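You operate a simulated robot arm through the tools that you are given. There is no shell and no other tool.

You are at the controls of a simulated two-armed robot. One attempt, no reset.

## Task
Pour the orange cup into the green cup, stir, rinse the stirrer.
Fine: all of its resin; the green cup stays in the stirring stand; stirred even with the orange stirrer, which ends clean in the clean pot; the empty cup back on the bench; the other cup stays as it is; no spills. Set down upright: what you pick out.

It is judged by the outcome, as a careful person would: the job done as asked, and still so three seconds after it is handed in. It fails if anything else is knocked over, pushed out of place, dropped, spilled or broken.

## Robot
Two 7-joint arms with fingered hands on one trunk that stands fixed in place. Base frame: the origin is at the foot of the trunk, x ahead of it, y to its left, z up; the work surface is at about z = 880. Units: mm, rad, N and s.
The left shoulder is at [80, 241, 1492], the right one opposite. Each reaches about 1128 mm from its shoulder. Payload 4.9 kg a hand.
The tool frame of a hand sits at the grasp point between the pads (the TCP): z along the fingers, y along the line on which they close. The tips reach 32 mm beyond it. The gripper opens to 200 mm; its body begins 89 mm behind the TCP. The gripper is a hand of 4 fingers: y runs from the thumb to the fingers, the wrist lies at [0, 0, -267] in the tool frame, and closing takes about 1.5 s.
Orientation is that of the tool frame in the base frame, as a unit quaternion [x, y, z, w]. With the fingers straight down and closing along the base's y, the tool's x points along the base's -x, its y along +y and its z along -z.

## Interface
- The arms move only by the tool step_arm. It takes "left_deltas", "right_deltas" or both (then of equal length, played together; a hand with none holds still); each is a list of rows, each a list of 6 numbers: the shift along the tool's x, y, z in mm, then the turn, a rotation vector about the tool's x, y, z in rad. In form: [[dx, dy, dz, ax, ay, az], ...]. A call has 1 to 20 rows; each row shifts and turns the commanded pose from where the row before left it, along the tool's axes as they then stand. "left_claw" and "right_claw" are, for a hand that has rows, the gripper command, from -1 (shut) to 1 (fully open), values between in proportion, set as the call begins (left out, the last holds). Each row takes 0.2 s and may step no farther than 50 mm and 0.15 rad from the row before; otherwise, or with a gripper value out of range, the whole call is refused. A pose out of reach is approached as far as the arm can. The call stops where the force on the tool passes 40 N (or 10 N more than at its start, if that is more) or the arm is blocked; 0.2 s more then pass. Each finger travels about 72 mm/s and halts on what it meets, pressing with about 26 N; the grip force reading is that of the motor and also rises with nothing between the fingers. The clock runs only during rows and for 0.2 s after the last one: add rows that do not move to give the fingers time. It gives the time, the measured TCP pose, the force on the tool (base axes), the opening and the grip force at its end, in the units of the frame above (readings bear some noise), with the torque about the TCP (base axes, N m) and any sound that the robot's microphone picked up.
- Cameras (640 x 400 px; columns grow to the right, rows downward): "scene" is now at [112.7, -7.8, 1652]; the picture's right is [-0.10, -1.00, 0.00], its down [-0.69, 0.07, -0.72] and it looks along [0.72, -0.07, -0.69] (base axes); focal length 312 px, centre (320, 200). "left" rides on the left gripper at [-69, -69, -116] in its tool frame; the picture's right is [0.71, -0.71, 0.00], its down [0.54, 0.54, -0.64] and it looks along [0.46, 0.45, 0.77] (tool axes); focal length 226 px, centre (320, 200). "right" rides on the right gripper at [69, -69, -116] in its tool frame; the picture's right is [0.71, 0.71, 0.00], its down [-0.54, 0.54, -0.64] and it looks along [-0.45, 0.45, 0.77] (tool axes); focal length 226 px, centre (320, 200). There is no depth. A picture from a camera that has moved, and an enlarged one, comes with that camera's place and axes in the base frame and with its lens.
- snapshot(camera): a new picture of that camera. No time passes.
- slide_trunk(by): slides the trunk up (or, below 0, down) by that many mm; the arms and the scene camera ride with it, the base frame stays. It gives what a move gives, with no picture.
- curl_fingers(finger1, finger2, finger3, thumb_bend, hand): sets how far each is bent, from 0 (flat) to 1 (curled in); at 0.3 the hand is open as for a grip, at 0.7 the pads meet at the TCP. One left out holds its place. A second passes; each finger stops where it meets its share of the squeeze, and holds until it gets a number again. A gripper value or a shape takes the hand back. It gives what a move gives, with no picture; readings hold the bend of each and the force on the fingers (four entries, about 0 where the hand has none), thumb and palm.
- preshape(shape, hand): the hand has 4 fingers and takes this shape, open, in about a second: jaw (thumb against the fingers, like two jaws); tri (thumb and two fingers); tip (a fingertip pinch); poke (one finger out to press); point (the index stretched); flat (the hand flat); cup (the hand cupped); fist (a fist). The gripper value then closes the fingers along that shape, each until it touches; the sizes above hold for jaw. It gives what a move gives, with no picture.
- pan_tilt(pan, tilt): turns the head with the scene camera to pan (to the left, within 1.501 rad either way) and tilt (down, from -0.506 to 1.204), counted from straight ahead of the robot. It gives what a move gives.
- enlarge(camera, box): a new picture of the part [left, top, right, bottom] of that camera's present view, enlarged. No time passes.
- sign_off(): hands the job in; it is judged then, once.

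Nothing tells you positions but the pictures and the camera data. Unless the task says otherwise, let go and move clear before handing in.

The tools are called after "Emit:" as a command line: name --argument value ..., lists and objects as JSON in quotes. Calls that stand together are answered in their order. step_arm: Moves the arms, as the interface text tells. Its arguments: {"type":"object","properties":{"left_deltas":{"type":"array","items":{"type":"array","items":{"type":"number"}}},"left_claw":{"type":"number"},"right_deltas":{"type":"array","items":{"type":"array","items":{"type":"number"}}},"right_claw":{"type":"number"}},"required":[]} The other tools are called the same way: slide_trunk (by) moves the trunk up or down; preshape (shape, hand) gives the hand a shape; curl_fingers (finger1, finger2, finger3, thumb_bend, hand) moves the fingers one by one; pan_tilt (pan, tilt) turns the head that bears the scene camera; snapshot (camera) takes a picture; enlarge (camera, box) takes an enlarged picture of a part of a camera's view; sign_off () hands the job in.

At the start:

```text
time_s: 0.0
left_eef_pos: [744.5, 272.5, 1333.6]
left_ee_rot: [0.0, 1.0, 0.0, -0.001]
left_ft_force: [0.4, 0.2, 0.1]
left_torque: [0.03, -0.01, -0.04]
left_opening: 200.0
left_grasp_force: 0.0
left_shape: jaw
left_bend: [0.3, 0.3, 0.3, 0.3]
left_finger forces: [0.0, 0.0, 0.0, 0.1, 0.0, 0.0]
right_eef_pos: [684.6, -437.7, 1346.1]
right_ee_rot: [0.0, 1.0, 0.0, 0.0]
right_ft_force: [0.4, 0.1, 0.1]
right_torque: [-0.02, 0.0, 0.0]
right_opening: 200.2
right_grasp_force: 0.1
right_shape: jaw
right_bend: [0.3, 0.3, 0.3, 0.3]
right_finger forces: [0.0, 0.1, 0.1, 0.0, 0.1, 0.0]
trunk travel left (down, up): [-400.0, 440.0]
head pan, tilt (commanded): [-0.099, 0.761]
```

scene: 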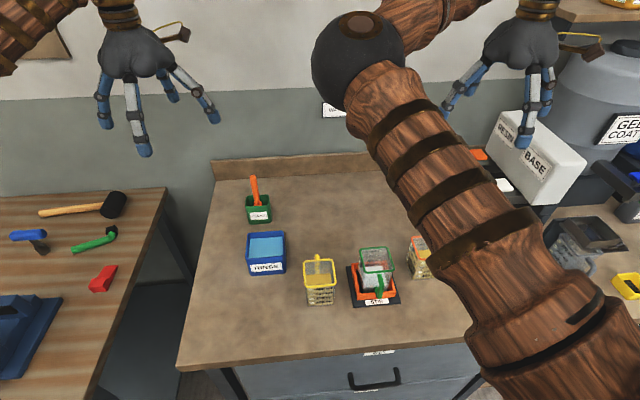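
right: 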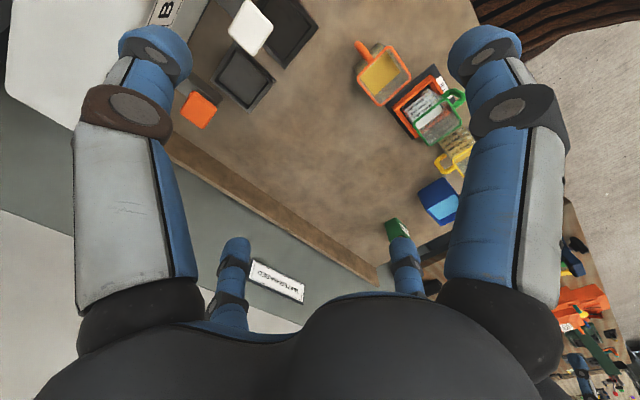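
left: 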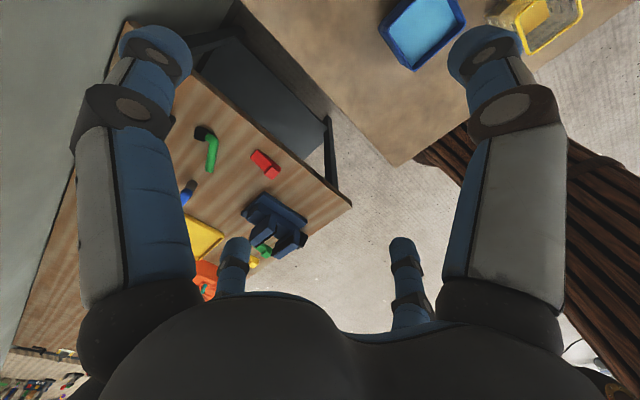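

The bench shows a green pot with an orange stirrer, a blue rinse tub, a yellow cup, and the green cup in the stand, with the orange cup partly hidden behind the right arm. I'll look closer before moving anything.

Emit:
enlarge --camera "scene" --box '[200, 150, 480, 325]'

Emit:
enlarge --camera "right" --box '[320, 20, 520, 145]'

Emit:
enlarge --camera "right" --box '[140, 0, 460, 200]'

Emit:
enlarge --camera "scene" --box '[220, 160, 320, 222]'

```text
2.29 times, centred on (340, 238) of scene
camera zoom: at [112.7, -7.8, 1652.0], right [-0.1, -1.0, 0.0], down [-0.69, 0.07, -0.72], along [0.72, -0.07, -0.69], focal length 713 px, centre (274, 114)
```

zoom: 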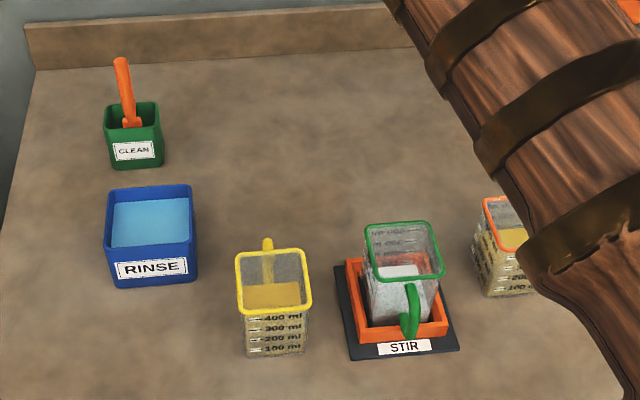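

```text
3.20 times, centred on (420, 82) of right
camera zoom: at [615.2, -505.7, 1461.0], right [-0.71, 0.71, 0.0], down [0.54, 0.54, 0.64], along [0.45, 0.45, -0.77], focal length 723 px, centre (0, 576)
```

zoom: 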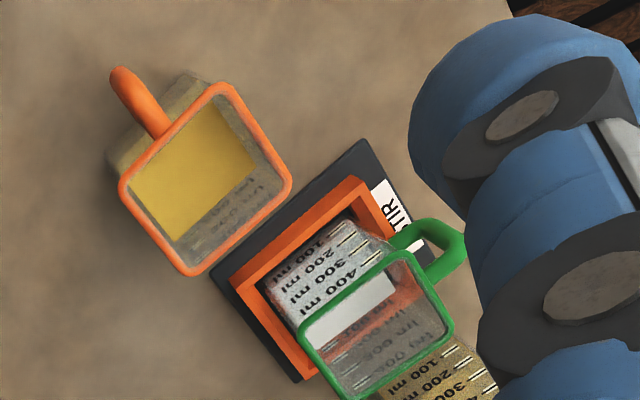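

```text
2.00 times, centred on (300, 100) of right
camera zoom: at [615.2, -505.7, 1461.0], right [-0.71, 0.71, 0.0], down [0.54, 0.54, 0.64], along [0.45, 0.45, -0.77], focal length 452 px, centre (360, 400)
```

zoom: 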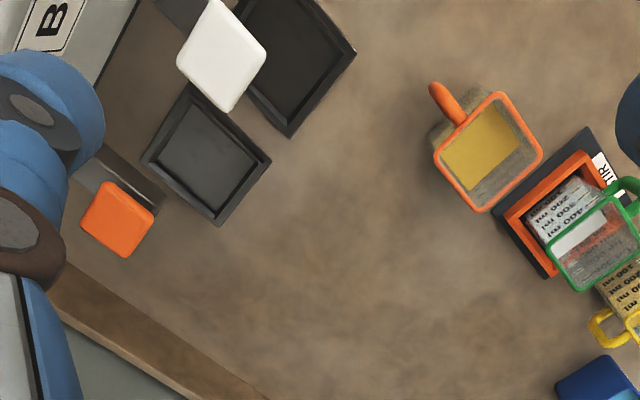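

```text
6.40 times, centred on (270, 191) of scene
camera zoom: at [112.7, -7.8, 1652.0], right [-0.1, -1.0, 0.0], down [-0.69, 0.07, -0.72], along [0.72, -0.07, -0.69], focal length 1996 px, centre (640, 258)
```

zoom: 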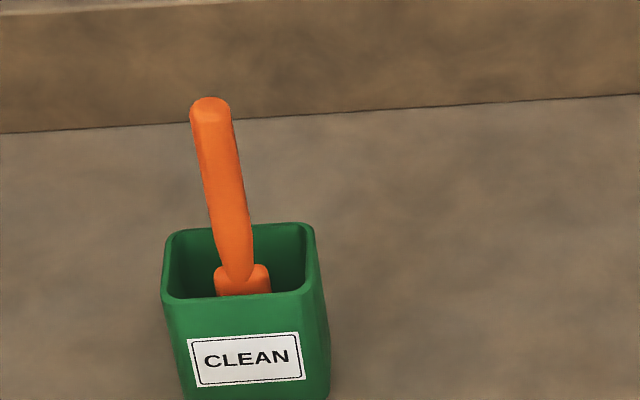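

The orange cup sits right of the stand with its handle to the right (-y). The fingers look radially arranged, so I'll look at the hand's structure and the cup handles more closely.

Emit:
enlarge --camera "scene" --box '[80, 0, 240, 180]'

Emit:
enlarge --camera "scene" --box '[420, 0, 620, 170]'

Emit:
enlarge --camera "scene" --box '[290, 220, 440, 314]'

Emit:
enlarge --camera "scene" --box '[400, 140, 640, 290]'

Emit:
enlarge --camera "right" --box '[340, 20, 480, 108]'

```text
2.22 times, centred on (160, 90) of scene
camera zoom: at [112.7, -7.8, 1652.0], right [-0.1, -1.0, 0.0], down [-0.69, 0.07, -0.72], along [0.72, -0.07, -0.69], focal length 693 px, centre (676, 444)
```

zoom: 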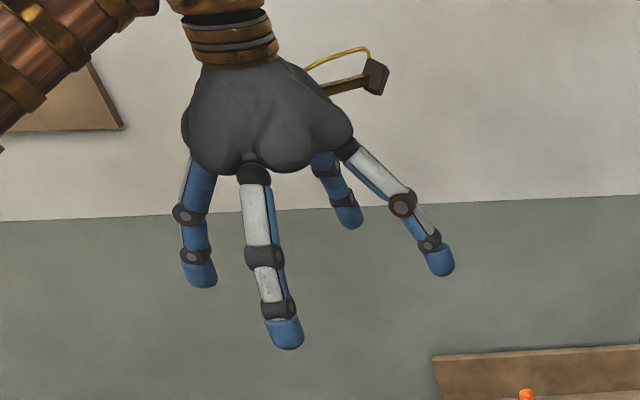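

```text
2.35 times, centred on (520, 85) of scene
camera zoom: at [112.7, -7.8, 1652.0], right [-0.1, -1.0, 0.0], down [-0.69, 0.07, -0.72], along [0.72, -0.07, -0.69], focal length 734 px, centre (-151, 471)
```

zoom: 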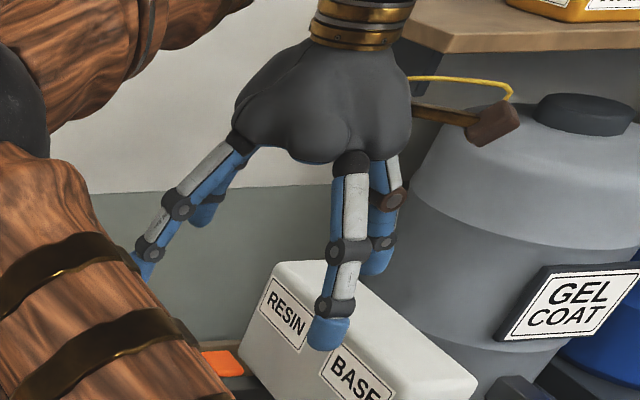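

```text
4.26 times, centred on (365, 267) of scene
camera zoom: at [112.7, -7.8, 1652.0], right [-0.1, -1.0, 0.0], down [-0.69, 0.07, -0.72], along [0.72, -0.07, -0.69], focal length 1327 px, centre (128, -85)
```

zoom: 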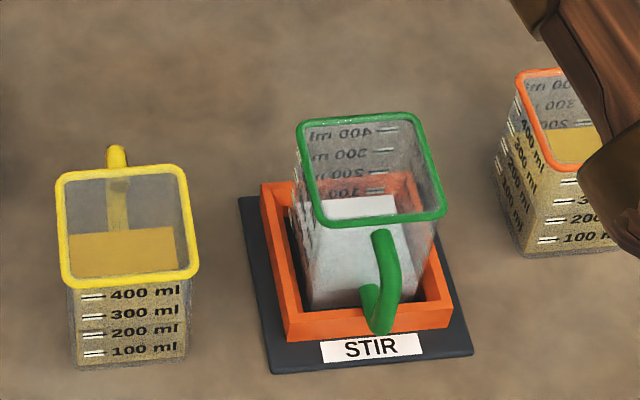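

```text
2.67 times, centred on (520, 215) of scene
camera zoom: at [112.7, -7.8, 1652.0], right [-0.1, -1.0, 0.0], down [-0.69, 0.07, -0.72], along [0.72, -0.07, -0.69], focal length 832 px, centre (-213, 160)
```

zoom: 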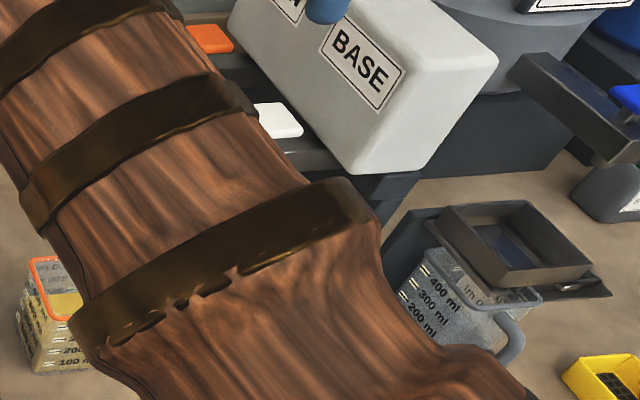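

```text
4.55 times, centred on (410, 64) of right
camera zoom: at [615.2, -505.7, 1461.0], right [-0.71, 0.71, 0.0], down [0.54, 0.54, 0.64], along [0.45, 0.45, -0.77], focal length 1028 px, centre (-89, 818)
```

zoom: 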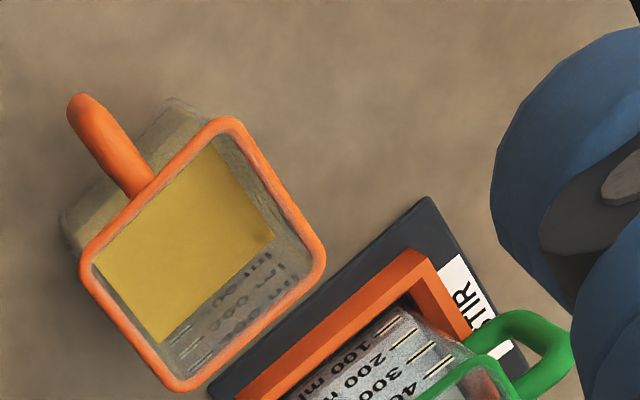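

All four fingers sit around a round palm. I'll try some hand shapes in free air on the right hand to learn what grips are possible.

Emit:
preshape --shape "tip" --hand "left"

Emit:
preshape --shape "tri" --hand "right"

Emit:
snapshot --camera "scene"

Emit:
snapshot --camera "left"

Emit:
snapshot --camera "right"

```text
time_s: 0.9
left_eef_pos: [745.7, 272.7, 1334.0]
left_ee_rot: [0.0, 1.0, -0.001, 0.0]
left_ft_force: [0.5, 0.0, -0.1]
left_torque: [-0.02, 0.01, 0.05]
left_opening: 199.8
left_grasp_force: 0.1
left_shape: tip
left_bend: [0.16, 0.3, 0.16, 0.3]
left_finger forces: [0.0, 0.0, 0.0, 0.1, 0.1, 0.1]
right_eef_pos: [685.8, -437.0, 1345.4]
right_ee_rot: [0.0, 1.0, 0.001, 0.0]
right_ft_force: [-0.5, 0.0, -0.5]
right_torque: [-0.02, -0.03, -0.04]
right_opening: 200.0
right_grasp_force: 0.1
right_shape: jaw
right_bend: [0.3, 0.3, 0.3, 0.3]
right_finger forces: [0.0, 0.0, 0.1, 0.1, 0.1, 0.0]
trunk travel left (down, up): [-400.0, 440.0]
head pan, tilt (commanded): [-0.099, 0.761]
```

```text
time_s: 1.8
left_eef_pos: [744.3, 271.3, 1333.2]
left_ee_rot: [-0.001, 1.0, -0.001, -0.001]
left_ft_force: [-0.1, 0.9, 0.5]
left_torque: [0.0, -0.02, -0.01]
left_opening: 200.1
left_grasp_force: 0.0
left_shape: tip
left_bend: [0.16, 0.3, 0.16, 0.3]
left_finger forces: [0.0, 0.0, 0.0, 0.0, 0.0, 0.0]
right_eef_pos: [684.7, -437.6, 1346.9]
right_ee_rot: [-0.001, 1.0, 0.0, 0.0]
right_ft_force: [0.2, -0.3, -0.1]
right_torque: [-0.02, 0.01, 0.02]
right_opening: 199.7
right_grasp_force: 0.2
right_shape: tri
right_bend: [0.3, 0.3, 0.3, 0.3]
right_finger forces: [0.0, 0.1, 0.0, 0.0, 0.0, 0.0]
trunk travel left (down, up): [-400.0, 440.0]
head pan, tilt (commanded): [-0.099, 0.761]
```

```text
taken
camera scene: at [112.7, -7.8, 1652.0], right [-0.1, -1.0, 0.0], down [-0.69, 0.07, -0.72], along [0.72, -0.07, -0.69], focal length 312 px, centre (320, 200)
```

scene: 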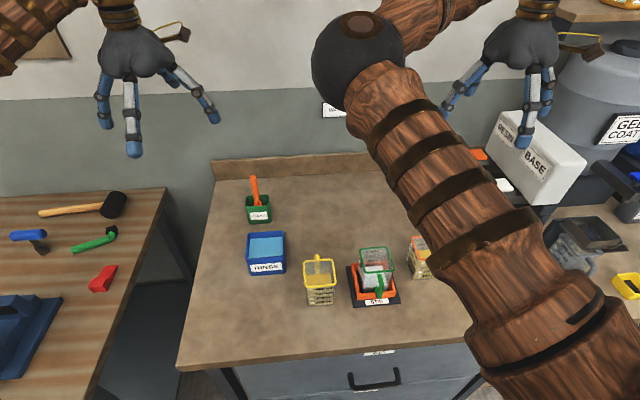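

```text
taken
camera left: at [813.9, 202.8, 1451.3], right [-0.71, -0.71, 0.0], down [-0.54, 0.54, 0.64], along [-0.46, 0.45, -0.77], focal length 226 px, centre (320, 200)
```

left: 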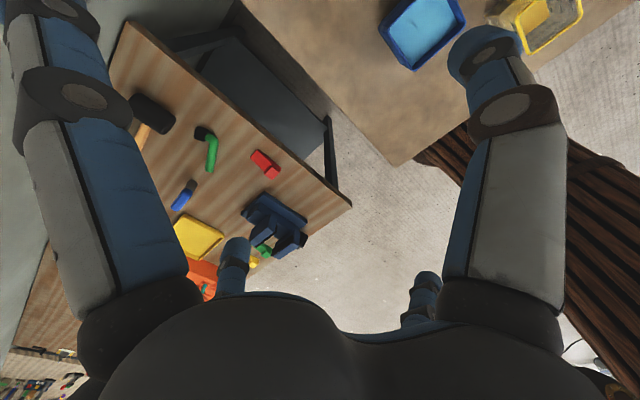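

```text
taken
camera right: at [615.2, -505.7, 1461.0], right [-0.71, 0.71, 0.0], down [0.54, 0.54, 0.64], along [0.45, 0.45, -0.77], focal length 226 px, centre (320, 200)
```

right: 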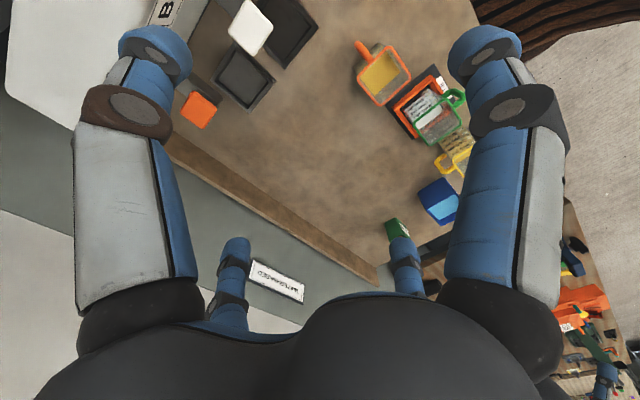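

The fingers are spaced in a cross, with the thumb and finger 2 opposed along tool y. Next I'll check the fully curled shape on the left hand and look at the right part of the bench.

Emit:
curl_fingers --hand "left" --finger1 1.0 --finger3 1.0 --finger2 0.3 --thumb_bend 0.3

Emit:
snapshot --camera "left"

Emit:
enlarge --camera "scene" --box '[80, 0, 240, 180]'

Emit:
pan_tilt --pan -0.8 --tilt 0.761

Emit:
snapshot --camera "scene"

```text
time_s: 2.8
left_eef_pos: [746.0, 272.3, 1334.7]
left_ee_rot: [0.001, 1.0, 0.0, 0.001]
left_ft_force: [-0.3, 0.1, 0.0]
left_torque: [0.01, -0.03, 0.01]
left_opening: 94.9
left_grasp_force: 0.0
left_shape: fingers
left_bend: [0.73, 0.3, 0.73, 0.3]
left_finger forces: [0.1, 0.0, 0.1, 0.0, 0.0, 0.0]
right_eef_pos: [684.5, -437.5, 1345.7]
right_ee_rot: [0.0, 1.0, -0.001, 0.0]
right_ft_force: [-0.2, 0.1, 0.2]
right_torque: [0.02, -0.02, 0.02]
right_opening: 199.7
right_grasp_force: 0.0
right_shape: tri
right_bend: [0.3, 0.3, 0.3, 0.3]
right_finger forces: [0.0, 0.1, 0.1, 0.0, 0.1, 0.1]
trunk travel left (down, up): [-400.0, 440.0]
head pan, tilt (commanded): [-0.099, 0.761]
```

```text
taken
camera left: at [814.0, 202.8, 1451.3], right [-0.71, -0.71, 0.0], down [-0.54, 0.54, 0.64], along [-0.46, 0.45, -0.77], focal length 226 px, centre (320, 200)
```

left: 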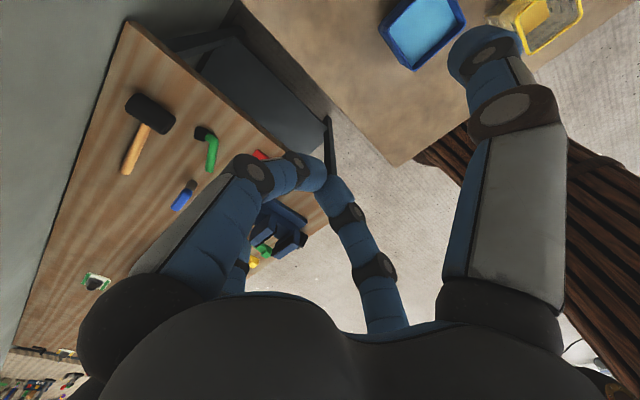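

```text
2.22 times, centred on (160, 90) of scene
camera zoom: at [112.7, -7.8, 1652.0], right [-0.1, -1.0, 0.0], down [-0.69, 0.07, -0.72], along [0.72, -0.07, -0.69], focal length 693 px, centre (676, 444)
```

zoom: 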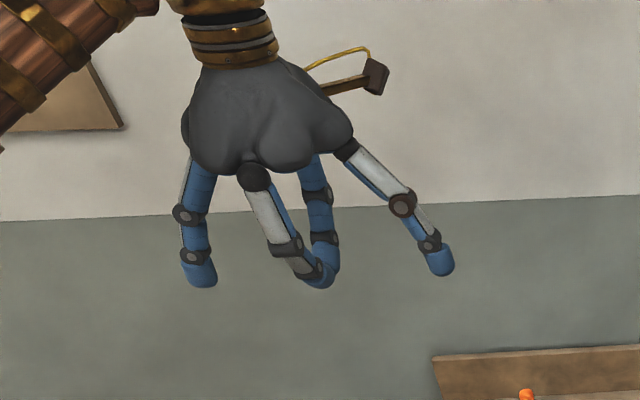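

```text
time_s: 3.9
left_eef_pos: [744.7, 271.9, 1333.6]
left_ee_rot: [0.001, 1.0, 0.0, 0.001]
left_ft_force: [0.0, -0.8, 0.0]
left_torque: [-0.02, 0.0, 0.0]
left_opening: 95.1
left_grasp_force: 0.0
left_shape: fingers
left_bend: [0.73, 0.3, 0.73, 0.3]
left_finger forces: [0.0, 0.0, 0.0, 0.0, 0.0, 0.0]
right_eef_pos: [686.3, -437.1, 1345.8]
right_ee_rot: [0.0, 1.0, -0.001, -0.001]
right_ft_force: [1.1, -0.2, 0.2]
right_torque: [0.01, 0.01, -0.01]
right_opening: 199.8
right_grasp_force: 0.0
right_shape: tri
right_bend: [0.3, 0.3, 0.3, 0.3]
right_finger forces: [0.1, 0.0, 0.1, 0.0, 0.0, 0.1]
trunk travel left (down, up): [-400.0, 440.0]
head pan, tilt (commanded): [-0.799, 0.761]
```

```text
taken
camera scene: at [88.2, -58.6, 1651.9], right [-0.72, -0.7, 0.0], down [-0.48, 0.49, -0.72], along [0.51, -0.52, -0.69], focal length 312 px, centre (320, 200)
```

scene: 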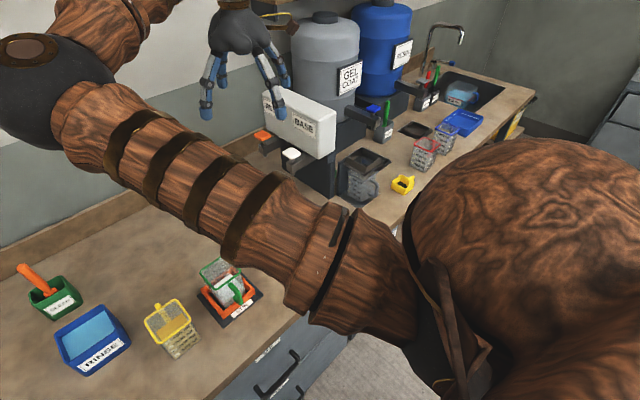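

The bench's right part is hidden behind the arm, and fingers 1 and 3 met at 0.73. I'll curl finger 3 alone, with finger 1 flat, and see how much room a curled finger takes.

Emit:
curl_fingers --hand "left" --finger1 0.0 --finger3 1.0

Emit:
pan_tilt --pan 0.3 --tilt 0.45

Emit:
curl_fingers --hand "left" --finger1 0.0 --finger3 1.0

Emit:
snapshot --camera "left"

Emit:
snapshot --camera "scene"

```text
time_s: 4.9
left_eef_pos: [745.8, 272.1, 1333.4]
left_ee_rot: [0.001, 1.0, 0.001, 0.0]
left_ft_force: [0.4, 0.1, 0.2]
left_torque: [-0.01, -0.01, 0.04]
left_opening: 163.4
left_grasp_force: 0.0
left_shape: fingers
left_bend: [0.01, 0.3, 1.0, 0.3]
left_finger forces: [0.0, 0.1, 0.0, 0.0, 0.0, 0.0]
right_eef_pos: [684.0, -437.0, 1346.8]
right_ee_rot: [0.0, 1.0, 0.0, 0.0]
right_ft_force: [-0.1, 0.0, 0.6]
right_torque: [0.03, -0.03, -0.01]
right_opening: 200.0
right_grasp_force: 0.0
right_shape: tri
right_bend: [0.3, 0.3, 0.3, 0.3]
right_finger forces: [0.0, 0.0, 0.1, 0.0, 0.0, 0.0]
trunk travel left (down, up): [-400.0, 440.0]
head pan, tilt (commanded): [-0.799, 0.761]
```

```text
time_s: 6.2
left_eef_pos: [746.2, 271.3, 1333.4]
left_ee_rot: [0.0, 1.0, 0.0, 0.001]
left_ft_force: [-0.9, 0.4, -0.3]
left_torque: [0.01, 0.02, 0.0]
left_opening: 163.9
left_grasp_force: 0.0
left_shape: fingers
left_bend: [0.01, 0.3, 1.0, 0.3]
left_finger forces: [0.0, 0.0, 0.0, 0.0, 0.1, 0.0]
right_eef_pos: [685.0, -436.1, 1346.7]
right_ee_rot: [-0.001, 1.0, 0.0, 0.0]
right_ft_force: [0.3, 0.6, 0.9]
right_torque: [0.04, -0.01, -0.01]
right_opening: 199.7
right_grasp_force: 0.1
right_shape: tri
right_bend: [0.3, 0.3, 0.3, 0.3]
right_finger forces: [0.0, 0.0, 0.0, 0.1, 0.0, 0.1]
trunk travel left (down, up): [-400.0, 440.0]
head pan, tilt (commanded): [0.3, 0.45]
```

```text
time_s: 7.2
left_eef_pos: [746.1, 271.9, 1333.7]
left_ee_rot: [0.0, 1.0, 0.001, 0.0]
left_ft_force: [-1.4, -0.2, -0.4]
left_torque: [-0.02, 0.01, -0.01]
left_opening: 163.6
left_grasp_force: 0.0
left_shape: fingers
left_bend: [0.01, 0.3, 1.0, 0.3]
left_finger forces: [0.0, 0.0, 0.0, 0.0, 0.1, 0.0]
right_eef_pos: [685.0, -436.6, 1346.1]
right_ee_rot: [0.0, 1.0, 0.0, 0.0]
right_ft_force: [-0.8, 0.1, 0.1]
right_torque: [0.0, -0.02, 0.01]
right_opening: 199.8
right_grasp_force: 0.0
right_shape: tri
right_bend: [0.3, 0.3, 0.3, 0.3]
right_finger forces: [0.0, 0.1, 0.1, 0.0, 0.1, 0.0]
trunk travel left (down, up): [-400.0, 440.0]
head pan, tilt (commanded): [0.3, 0.45]
```

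```text
taken
camera left: at [813.9, 202.8, 1451.3], right [-0.71, -0.71, 0.0], down [-0.54, 0.54, 0.64], along [-0.46, 0.45, -0.77], focal length 226 px, centre (320, 200)
```

left: 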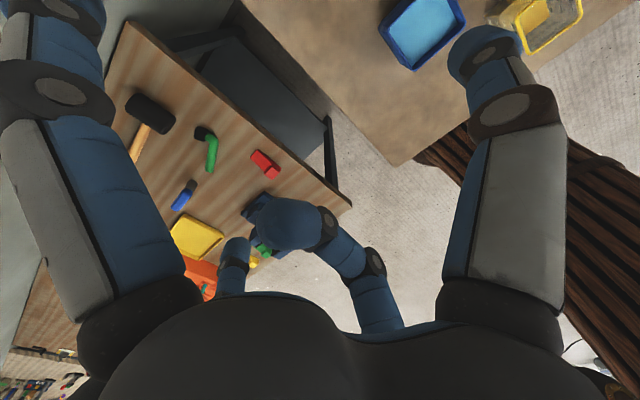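

```text
taken
camera scene: at [118.5, 27.6, 1679.2], right [0.3, -0.96, 0.0], down [-0.42, -0.13, -0.9], along [0.86, 0.27, -0.44], focal length 312 px, centre (320, 200)
```

scene: 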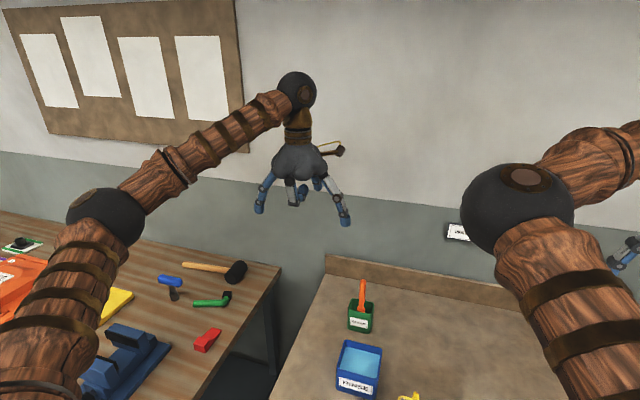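

The curled finger 3 folds inward in front of the palm. I'll zoom in to measure it.

Emit:
enlarge --camera "scene" --box '[230, 60, 390, 260]'

Emit:
enlarge --camera "scene" --box '[310, 250, 450, 400]'

```text
2.00 times, centred on (310, 160) of scene
camera zoom: at [118.5, 27.6, 1679.2], right [0.3, -0.96, 0.0], down [-0.42, -0.13, -0.9], along [0.86, 0.27, -0.44], focal length 624 px, centre (340, 280)
```

zoom: 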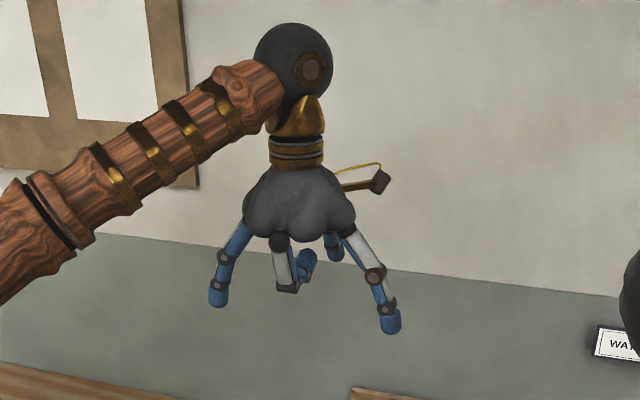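

```text
2.67 times, centred on (380, 325) of scene
camera zoom: at [118.5, 27.6, 1679.2], right [0.3, -0.96, 0.0], down [-0.42, -0.13, -0.9], along [0.86, 0.27, -0.44], focal length 832 px, centre (160, -133)
```

zoom: 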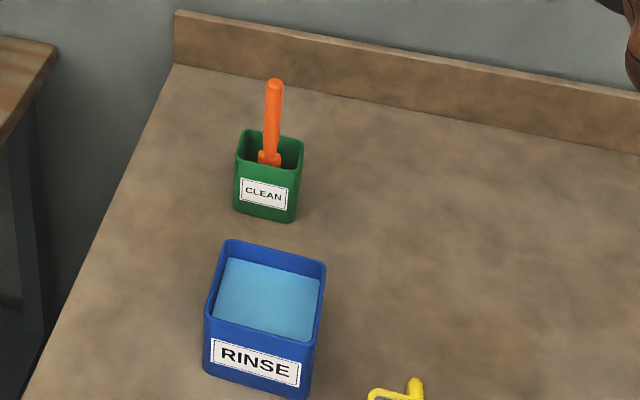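

The resin will be poured with the right hand gripping the orange cup's two x faces from the handle side. The lower finger will be curled away, and the green stand stays untouched. First I'll turn the right hand in free air (roll 90°, then pitch toward +y) and use its camera.

Emit:
step_arm --right_deltas '[[0, 0, 0, 0, 0, 0.1428], [0, 0, 0, 0, 0, 0.1428], [0, 0, 0, 0, 0, 0.1428], [0, 0, 0, 0, 0, 0.1428], [0, 0, 0, 0, 0, 0.1428], [0, 0, 0, 0, 0, 0.1428], [0, 0, 0, 0, 0, 0.1428], [0, 0, 0, 0, 0, 0.1428], [0, 0, 0, 0, 0, 0.1428], [0, 0, 0, 0, 0, 0.1428], [0, 0, 0, 0, 0, 0.1428]]'

Emit:
pan_tilt --pan -0.4 --tilt 0.75

Emit:
snapshot --camera "scene"

Emit:
snapshot --camera "right"

```text
time_s: 9.6
left_eef_pos: [745.9, 270.7, 1334.1]
left_ee_rot: [-0.001, 1.0, -0.001, 0.0]
left_ft_force: [-0.3, -0.6, -0.6]
left_torque: [0.02, 0.01, -0.02]
left_opening: 163.6
left_grasp_force: 0.0
left_shape: fingers
left_bend: [0.01, 0.3, 1.0, 0.3]
left_finger forces: [0.0, 0.1, 0.0, 0.0, 0.0, 0.0]
right_eef_pos: [685.8, -437.2, 1346.3]
right_ee_rot: [0.708, 0.706, 0.0, 0.0]
right_ft_force: [0.5, 0.0, -0.4]
right_torque: [0.03, 0.01, 0.02]
right_opening: 200.0
right_grasp_force: 0.0
right_shape: tri
right_bend: [0.3, 0.3, 0.3, 0.3]
right_finger forces: [0.0, 0.0, 0.0, 0.1, 0.0, 0.0]
trunk travel left (down, up): [-400.0, 440.0]
head pan, tilt (commanded): [0.3, 0.45]
```

```text
time_s: 10.7
left_eef_pos: [746.2, 272.3, 1333.8]
left_ee_rot: [0.0, 1.0, -0.001, 0.0]
left_ft_force: [0.3, -0.1, -0.2]
left_torque: [0.04, 0.0, -0.05]
left_opening: 163.6
left_grasp_force: 0.0
left_shape: fingers
left_bend: [0.01, 0.3, 1.0, 0.3]
left_finger forces: [0.0, 0.0, 0.0, 0.1, 0.0, 0.0]
right_eef_pos: [686.0, -436.4, 1345.9]
right_ee_rot: [0.707, 0.708, 0.0, 0.0]
right_ft_force: [-0.6, 0.2, 0.6]
right_torque: [0.02, -0.02, -0.01]
right_opening: 199.8
right_grasp_force: 0.0
right_shape: tri
right_bend: [0.3, 0.3, 0.3, 0.3]
right_finger forces: [0.0, 0.1, 0.0, 0.0, 0.1, 0.0]
trunk travel left (down, up): [-400.0, 440.0]
head pan, tilt (commanded): [-0.4, 0.75]
```

```text
taken
camera scene: at [107.1, -31.7, 1652.8], right [-0.39, -0.92, 0.0], down [-0.63, 0.26, -0.73], along [0.67, -0.28, -0.68], focal length 312 px, centre (320, 200)
```

scene: 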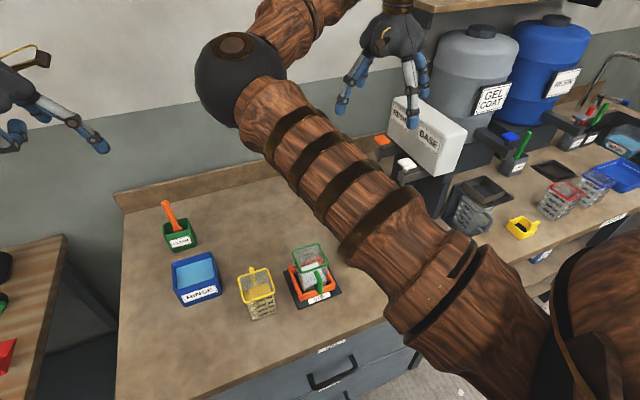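

```text
taken
camera right: at [615.2, -368.2, 1461.1], right [0.71, 0.71, 0.0], down [0.54, -0.54, 0.64], along [0.46, -0.45, -0.77], focal length 226 px, centre (320, 200)
```

right: 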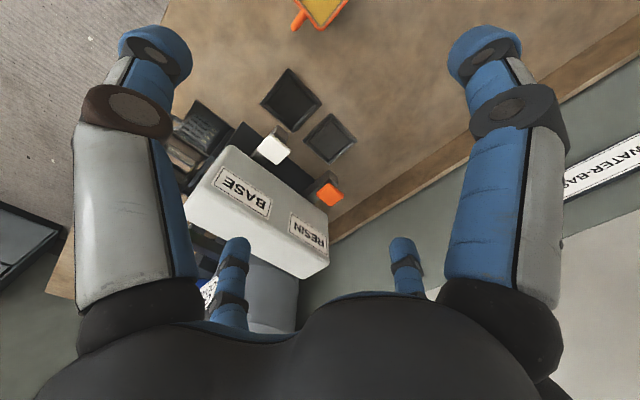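

The right arm's elbow lies up and to the left, so a hand pointing forward (+x) and rolling toward +y is the natural pouring motion. I'll test that pitch in free air before committing.

Emit:
step_arm --right_deltas '[[0, 0, 0, -0.1418, 0, 0], [0, 0, 0, -0.1418, 0, 0], [0, 0, 0, -0.1418, 0, 0], [0, 0, 0, -0.1418, 0, 0], [0, 0, 0, -0.1418, 0, 0], [0, 0, 0, -0.1418, 0, 0], [0, 0, 0, -0.1418, 0, 0], [0, 0, 0, -0.1418, 0, 0]]'

Emit:
snapshot --camera "scene"

Emit:
snapshot --camera "right"

```text
time_s: 12.5
left_eef_pos: [745.5, 271.3, 1334.7]
left_ee_rot: [-0.001, 1.0, 0.0, 0.0]
left_ft_force: [-0.6, 0.4, -1.0]
left_torque: [0.04, -0.01, -0.01]
left_opening: 163.6
left_grasp_force: 0.0
left_shape: fingers
left_bend: [0.01, 0.3, 1.0, 0.3]
left_finger forces: [0.1, 0.0, 0.1, 0.1, 0.1, 0.0]
right_eef_pos: [684.4, -437.2, 1345.8]
right_ee_rot: [0.597, 0.596, 0.38, 0.379]
right_ft_force: [-0.2, 0.1, 0.3]
right_torque: [0.03, -0.03, 0.0]
right_opening: 199.8
right_grasp_force: 0.1
right_shape: tri
right_bend: [0.3, 0.3, 0.3, 0.3]
right_finger forces: [0.0, 0.0, 0.0, 0.0, 0.0, 0.0]
trunk travel left (down, up): [-400.0, 440.0]
head pan, tilt (commanded): [-0.4, 0.75]
```

```text
taken
camera scene: at [107.0, -32.6, 1652.8], right [-0.39, -0.92, 0.0], down [-0.63, 0.27, -0.73], along [0.67, -0.28, -0.68], focal length 312 px, centre (320, 200)
```

scene: 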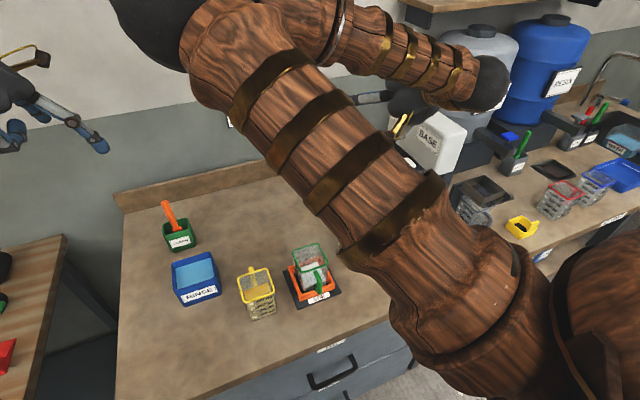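

```text
taken
camera right: at [549.8, -368.8, 1331.0], right [0.3, 0.71, 0.64], down [-0.35, -0.54, 0.76], along [0.89, -0.45, 0.09], focal length 226 px, centre (320, 200)
```

right: 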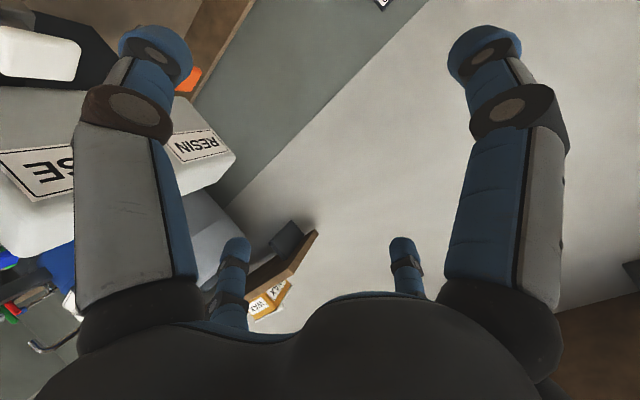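

The arm follows the forward pitch. I'll raise the trunk so the right arm is less folded for pouring work, then test the pouring roll in free air.

Emit:
slide_trunk --by 150

Emit:
step_arm --right_deltas '[[0, 8, -40, 0, 0, 0], [0, -5, -40, 0, 0, 0], [40, -30, 0, 0, 0, 0], [40, -30, 0, 0, 0, 0], [40, -30, 0, 0, 0, 0], [30, -40, 0, 0, 0, 0]]'

Emit:
snapshot --camera "scene"

```text
time_s: 14.2
left_eef_pos: [746.9, 271.9, 1483.9]
left_ee_rot: [0.0, 1.0, 0.0, -0.001]
left_ft_force: [0.2, -0.2, 0.3]
left_torque: [-0.01, -0.01, -0.02]
left_opening: 163.5
left_grasp_force: 0.2
left_shape: fingers
left_bend: [0.01, 0.3, 1.0, 0.3]
left_finger forces: [0.0, 0.0, 0.0, 0.0, 0.1, 0.1]
right_eef_pos: [685.8, -436.1, 1495.6]
right_ee_rot: [0.597, 0.596, 0.38, 0.379]
right_ft_force: [-0.3, -0.2, 0.2]
right_torque: [0.0, 0.02, 0.0]
right_opening: 199.7
right_grasp_force: 0.0
right_shape: tri
right_bend: [0.3, 0.3, 0.3, 0.3]
right_finger forces: [0.1, 0.1, 0.0, 0.0, 0.0, 0.1]
trunk travel left (down, up): [-550.0, 290.0]
head pan, tilt (commanded): [-0.4, 0.75]
```

```text
time_s: 15.6
left_eef_pos: [745.4, 273.1, 1484.2]
left_ee_rot: [0.0, 1.0, -0.001, 0.0]
left_ft_force: [0.7, -0.8, 0.1]
left_torque: [0.03, -0.03, -0.02]
left_opening: 163.9
left_grasp_force: 0.0
left_shape: fingers
left_bend: [0.01, 0.3, 1.0, 0.3]
left_finger forces: [0.1, 0.1, 0.1, 0.0, 0.0, 0.0]
right_eef_pos: [640.6, -314.6, 1428.9]
right_ee_rot: [0.596, 0.597, 0.379, 0.38]
right_ft_force: [0.5, 0.7, -0.3]
right_torque: [-0.05, 0.01, 0.01]
right_opening: 200.0
right_grasp_force: 0.1
right_shape: tri
right_bend: [0.3, 0.3, 0.3, 0.3]
right_finger forces: [0.0, 0.0, 0.0, 0.0, 0.1, 0.0]
right hand out of reach, approached as far as the arm can: row 4, 5, 6
trunk travel left (down, up): [-550.0, 290.0]
head pan, tilt (commanded): [-0.4, 0.75]
```

```text
taken
camera scene: at [107.5, -30.4, 1802.9], right [-0.39, -0.92, 0.0], down [-0.63, 0.26, -0.73], along [0.67, -0.29, -0.68], focal length 312 px, centre (320, 200)
```

scene: 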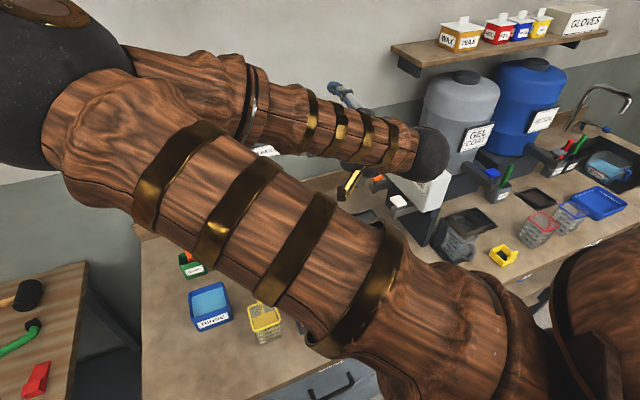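

That was just too close to the shoulder. I'll go lower in free air, stopping well above the cups, and then test the roll.

Emit:
step_arm --right_deltas '[[0, -36.2, 16.9, 0, 0, 0], [0, -36.2, 16.9, 0, 0, 0], [0, -36.2, 16.9, 0, 0, 0], [0, -36.2, 16.9, 0, 0, 0], [0, -36.2, 16.9, 0, 0, 0], [0, 0, 0, 0, 0, 0]]'

Emit:
snapshot --camera "scene"

Emit:
snapshot --camera "right"

```text
time_s: 17.0
left_eef_pos: [746.0, 268.5, 1483.9]
left_ee_rot: [-0.001, 1.0, 0.0, 0.0]
left_ft_force: [0.1, -0.6, 0.9]
left_torque: [0.02, -0.03, -0.04]
left_opening: 163.7
left_grasp_force: 0.0
left_shape: fingers
left_bend: [0.01, 0.3, 1.0, 0.3]
left_finger forces: [0.0, 0.0, 0.0, 0.1, 0.1, 0.0]
right_eef_pos: [642.3, -354.4, 1249.7]
right_ee_rot: [0.595, 0.601, 0.381, 0.373]
right_ft_force: [-0.7, -0.2, 0.1]
right_torque: [0.0, 0.0, 0.01]
right_opening: 200.0
right_grasp_force: 0.1
right_shape: tri
right_bend: [0.3, 0.3, 0.3, 0.3]
right_finger forces: [0.0, 0.0, 0.0, 0.0, 0.0, 0.1]
right hand out of reach, approached as far as the arm can: row 3, 4, 5
trunk travel left (down, up): [-550.0, 290.0]
head pan, tilt (commanded): [-0.4, 0.75]
```

```text
taken
camera scene: at [108.1, -34.7, 1802.7], right [-0.39, -0.92, 0.0], down [-0.63, 0.27, -0.73], along [0.67, -0.28, -0.68], focal length 312 px, centre (320, 200)
```

scene: 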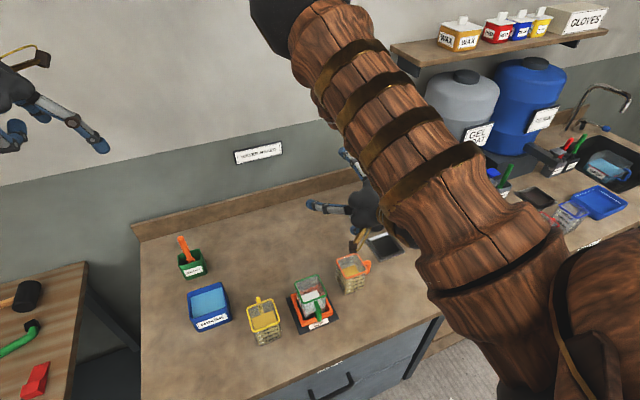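

```text
taken
camera right: at [505.7, -286.2, 1237.3], right [0.3, 0.71, 0.64], down [-0.34, -0.55, 0.76], along [0.89, -0.44, 0.08], focal length 226 px, centre (320, 200)
```

right: 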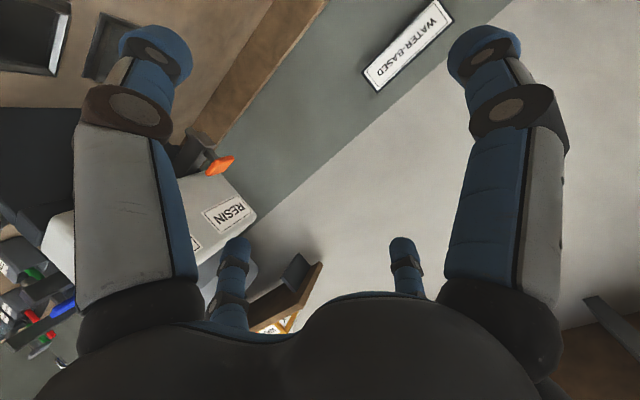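

That pose runs into a wrist limit: the right elbow sits inward, so the right hand can't point forward low down. The left arm (elbow out) can comfortably point right (-y) and tilt the cup sideways.

New plan: the right hand, pointing down, shifts the orange cup about 85 mm back to clear the stand. Then the left hand grips it and pours. First I'll return the right hand to pointing down.

Emit:
step_arm --right_deltas '[[0, 0, -30, 0.1418, 0, 0], [0, 0, -30, 0.1418, 0, 0], [0, 0, -30, 0.1418, 0, 0], [0, 0, -30, 0.1418, 0, 0], [0, 0, -30, 0.1418, 0, 0], [0, 0, -30, 0.1418, 0, 0], [0, 0, -30, 0.1418, 0, 0], [0, 0, -30, 0.1418, 0, 0], [0, 0, 0, 0, 0, 0]]'

Emit:
curl_fingers --hand "right" --finger1 0.48 --finger2 0.4 --finger3 0.15 --thumb_bend 0.4

Emit:
snapshot --camera "right"

Emit:
snapshot --camera "scene"

```text
time_s: 19.0
left_eef_pos: [746.2, 269.8, 1484.3]
left_ee_rot: [0.0, 1.0, 0.001, -0.001]
left_ft_force: [0.5, -0.2, 0.2]
left_torque: [0.02, 0.01, 0.01]
left_opening: 163.4
left_grasp_force: 0.1
left_shape: fingers
left_bend: [0.01, 0.3, 1.0, 0.3]
left_finger forces: [0.0, 0.0, 0.0, 0.0, 0.0, 0.0]
right_eef_pos: [506.7, -354.9, 1431.7]
right_ee_rot: [0.707, 0.707, 0.001, -0.001]
right_ft_force: [0.9, 0.2, 0.5]
right_torque: [0.02, 0.02, -0.02]
right_opening: 200.0
right_grasp_force: 0.0
right_shape: tri
right_bend: [0.3, 0.3, 0.3, 0.3]
right_finger forces: [0.1, 0.1, 0.0, 0.0, 0.1, 0.1]
trunk travel left (down, up): [-550.0, 290.0]
head pan, tilt (commanded): [-0.4, 0.75]
```

```text
time_s: 20.0
left_eef_pos: [746.2, 272.9, 1483.2]
left_ee_rot: [-0.001, 1.0, 0.001, 0.0]
left_ft_force: [-0.2, 0.8, 0.0]
left_torque: [0.01, 0.0, -0.02]
left_opening: 163.7
left_grasp_force: 0.0
left_shape: fingers
left_bend: [0.01, 0.3, 1.0, 0.3]
left_finger forces: [0.0, 0.1, 0.0, 0.1, 0.1, 0.0]
right_eef_pos: [505.3, -351.8, 1432.1]
right_ee_rot: [0.707, 0.707, 0.0, 0.0]
right_ft_force: [-0.9, 0.3, -0.5]
right_torque: [-0.04, -0.02, 0.01]
right_opening: 92.2
right_grasp_force: 0.1
right_shape: fingers
right_bend: [0.48, 0.4, 0.15, 0.4]
right_finger forces: [0.0, 0.1, 0.1, 0.1, 0.0, 0.0]
trunk travel left (down, up): [-550.0, 290.0]
head pan, tilt (commanded): [-0.4, 0.75]
```

```text
taken
camera right: at [435.5, -283.1, 1547.0], right [0.71, 0.71, 0.0], down [0.54, -0.54, 0.64], along [0.45, -0.45, -0.77], focal length 226 px, centre (320, 200)
```

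right: 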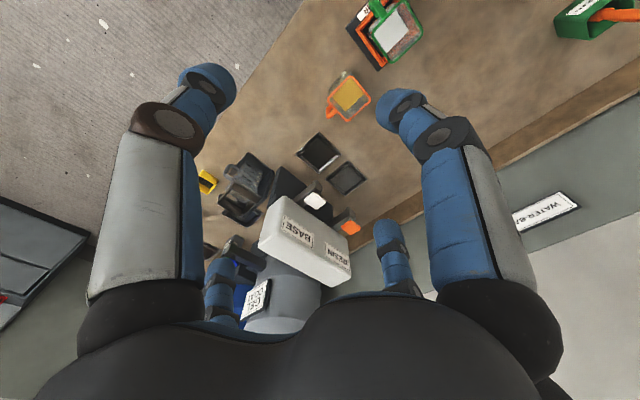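

```text
taken
camera scene: at [106.8, -31.3, 1802.8], right [-0.39, -0.92, 0.0], down [-0.63, 0.26, -0.73], along [0.67, -0.28, -0.68], focal length 312 px, centre (320, 200)
```

scene: 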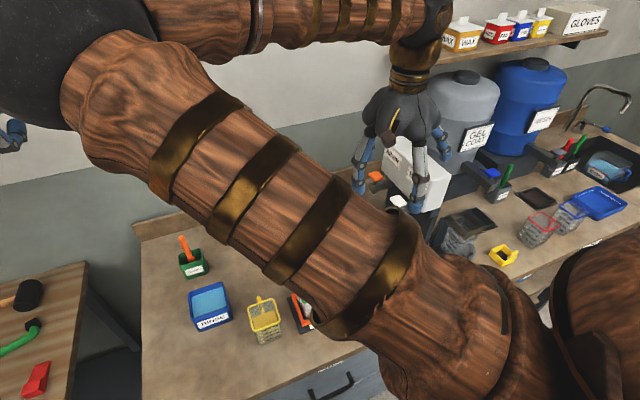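

Finger 1 of the right hand is on the tool +x side (toward the stand in this orientation). I'll lower the trunk to a level good for the left arm, then look again.

Emit:
slide_trunk --by -250

Emit:
snapshot --camera "right"

Emit:
enlarge --camera "right" --box '[280, 0, 480, 125]'

Emit:
snapshot --camera "scene"

```text
time_s: 22.6
left_eef_pos: [745.4, 272.2, 1234.3]
left_ee_rot: [0.001, 1.0, -0.001, 0.001]
left_ft_force: [-0.1, -0.1, -0.3]
left_torque: [0.01, -0.02, 0.01]
left_opening: 163.9
left_grasp_force: 0.1
left_shape: fingers
left_bend: [0.01, 0.3, 1.0, 0.3]
left_finger forces: [0.0, 0.0, 0.0, 0.0, 0.1, 0.0]
right_eef_pos: [505.0, -352.3, 1183.4]
right_ee_rot: [0.707, 0.707, 0.001, 0.0]
right_ft_force: [0.0, -0.4, 0.0]
right_torque: [0.03, -0.02, -0.02]
right_opening: 92.5
right_grasp_force: 0.0
right_shape: fingers
right_bend: [0.48, 0.4, 0.15, 0.4]
right_finger forces: [0.0, 0.0, 0.0, 0.0, 0.0, 0.0]
trunk travel left (down, up): [-300.0, 540.0]
head pan, tilt (commanded): [-0.4, 0.75]
```

```text
taken
camera right: at [435.6, -283.5, 1296.9], right [0.71, 0.71, 0.0], down [0.54, -0.54, 0.64], along [0.45, -0.45, -0.77], focal length 226 px, centre (320, 200)
```

right: 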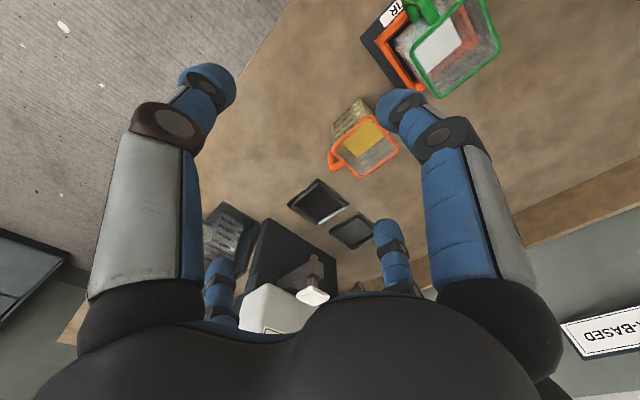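

```text
3.20 times, centred on (380, 62) of right
camera zoom: at [435.6, -283.5, 1296.9], right [0.71, 0.71, 0.0], down [0.54, -0.54, 0.64], along [0.45, -0.45, -0.77], focal length 723 px, centre (128, 640)
```

zoom: 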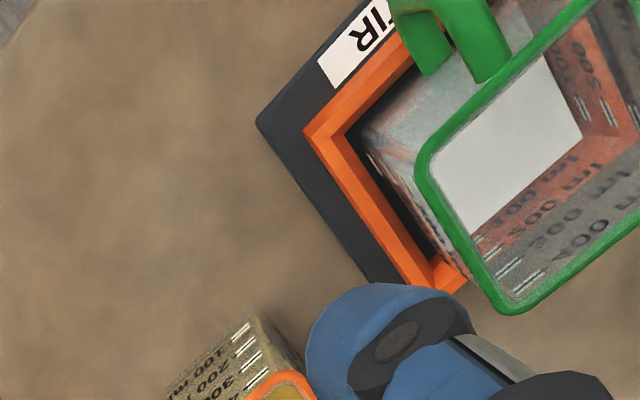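

```text
taken
camera scene: at [106.8, -31.8, 1552.9], right [-0.39, -0.92, 0.0], down [-0.63, 0.27, -0.73], along [0.67, -0.28, -0.68], focal length 312 px, centre (320, 200)
```

scene: 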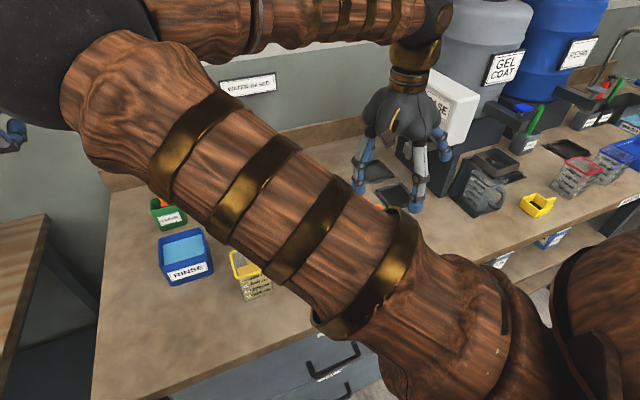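

The orange cup's centre measures (597, -349) with its rim at about z = 980. I'll move the right hand directly above it and check alignment with the camera.

Emit:
step_arm --right_deltas '[[0, 31, 15, 0, 0, 0], [0, 31, 15, 0, 0, 0], [1, 31, 15, 0, 0, 0], [0, 0, 38, 0, 0, 0], [0, 0, 0, 0, 0, 0]]'

Emit:
snapshot --camera "right"

Emit:
snapshot --camera "scene"

```text
time_s: 23.8
left_eef_pos: [744.1, 272.1, 1234.1]
left_ee_rot: [-0.001, 1.0, 0.0, -0.001]
left_ft_force: [-0.3, -0.1, -0.3]
left_torque: [0.01, 0.02, -0.02]
left_opening: 163.9
left_grasp_force: 0.1
left_shape: fingers
left_bend: [0.01, 0.3, 1.0, 0.3]
left_finger forces: [0.0, 0.1, 0.0, 0.0, 0.1, 0.0]
right_eef_pos: [597.2, -354.3, 1099.6]
right_ee_rot: [0.707, 0.707, 0.001, 0.0]
right_ft_force: [-0.6, -1.1, 0.0]
right_torque: [-0.02, 0.01, 0.0]
right_opening: 92.3
right_grasp_force: 0.1
right_shape: fingers
right_bend: [0.48, 0.4, 0.15, 0.4]
right_finger forces: [0.0, 0.2, 0.0, 0.0, 0.0, 0.0]
trunk travel left (down, up): [-300.0, 540.0]
head pan, tilt (commanded): [-0.4, 0.75]
```

```text
taken
camera right: at [527.1, -284.9, 1214.2], right [0.71, 0.71, 0.0], down [0.54, -0.54, 0.64], along [0.46, -0.45, -0.77], focal length 226 px, centre (320, 200)
```

right: 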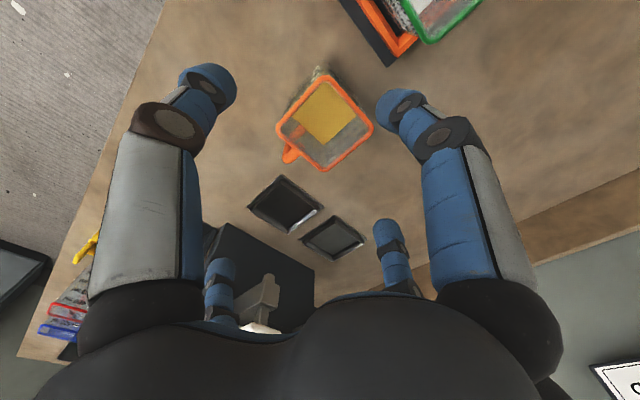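

```text
taken
camera scene: at [106.1, -31.7, 1552.9], right [-0.39, -0.92, 0.0], down [-0.63, 0.27, -0.73], along [0.67, -0.28, -0.68], focal length 312 px, centre (320, 200)
```

scene: 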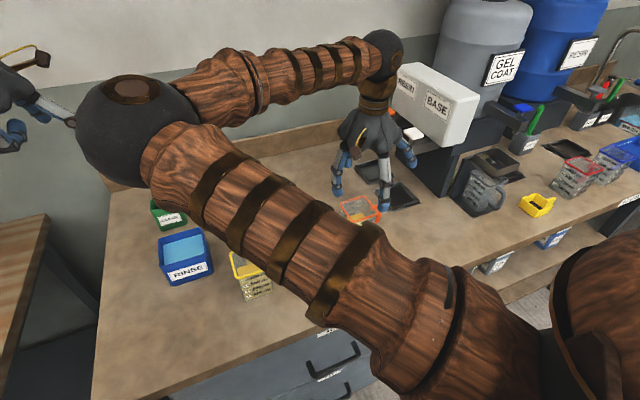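

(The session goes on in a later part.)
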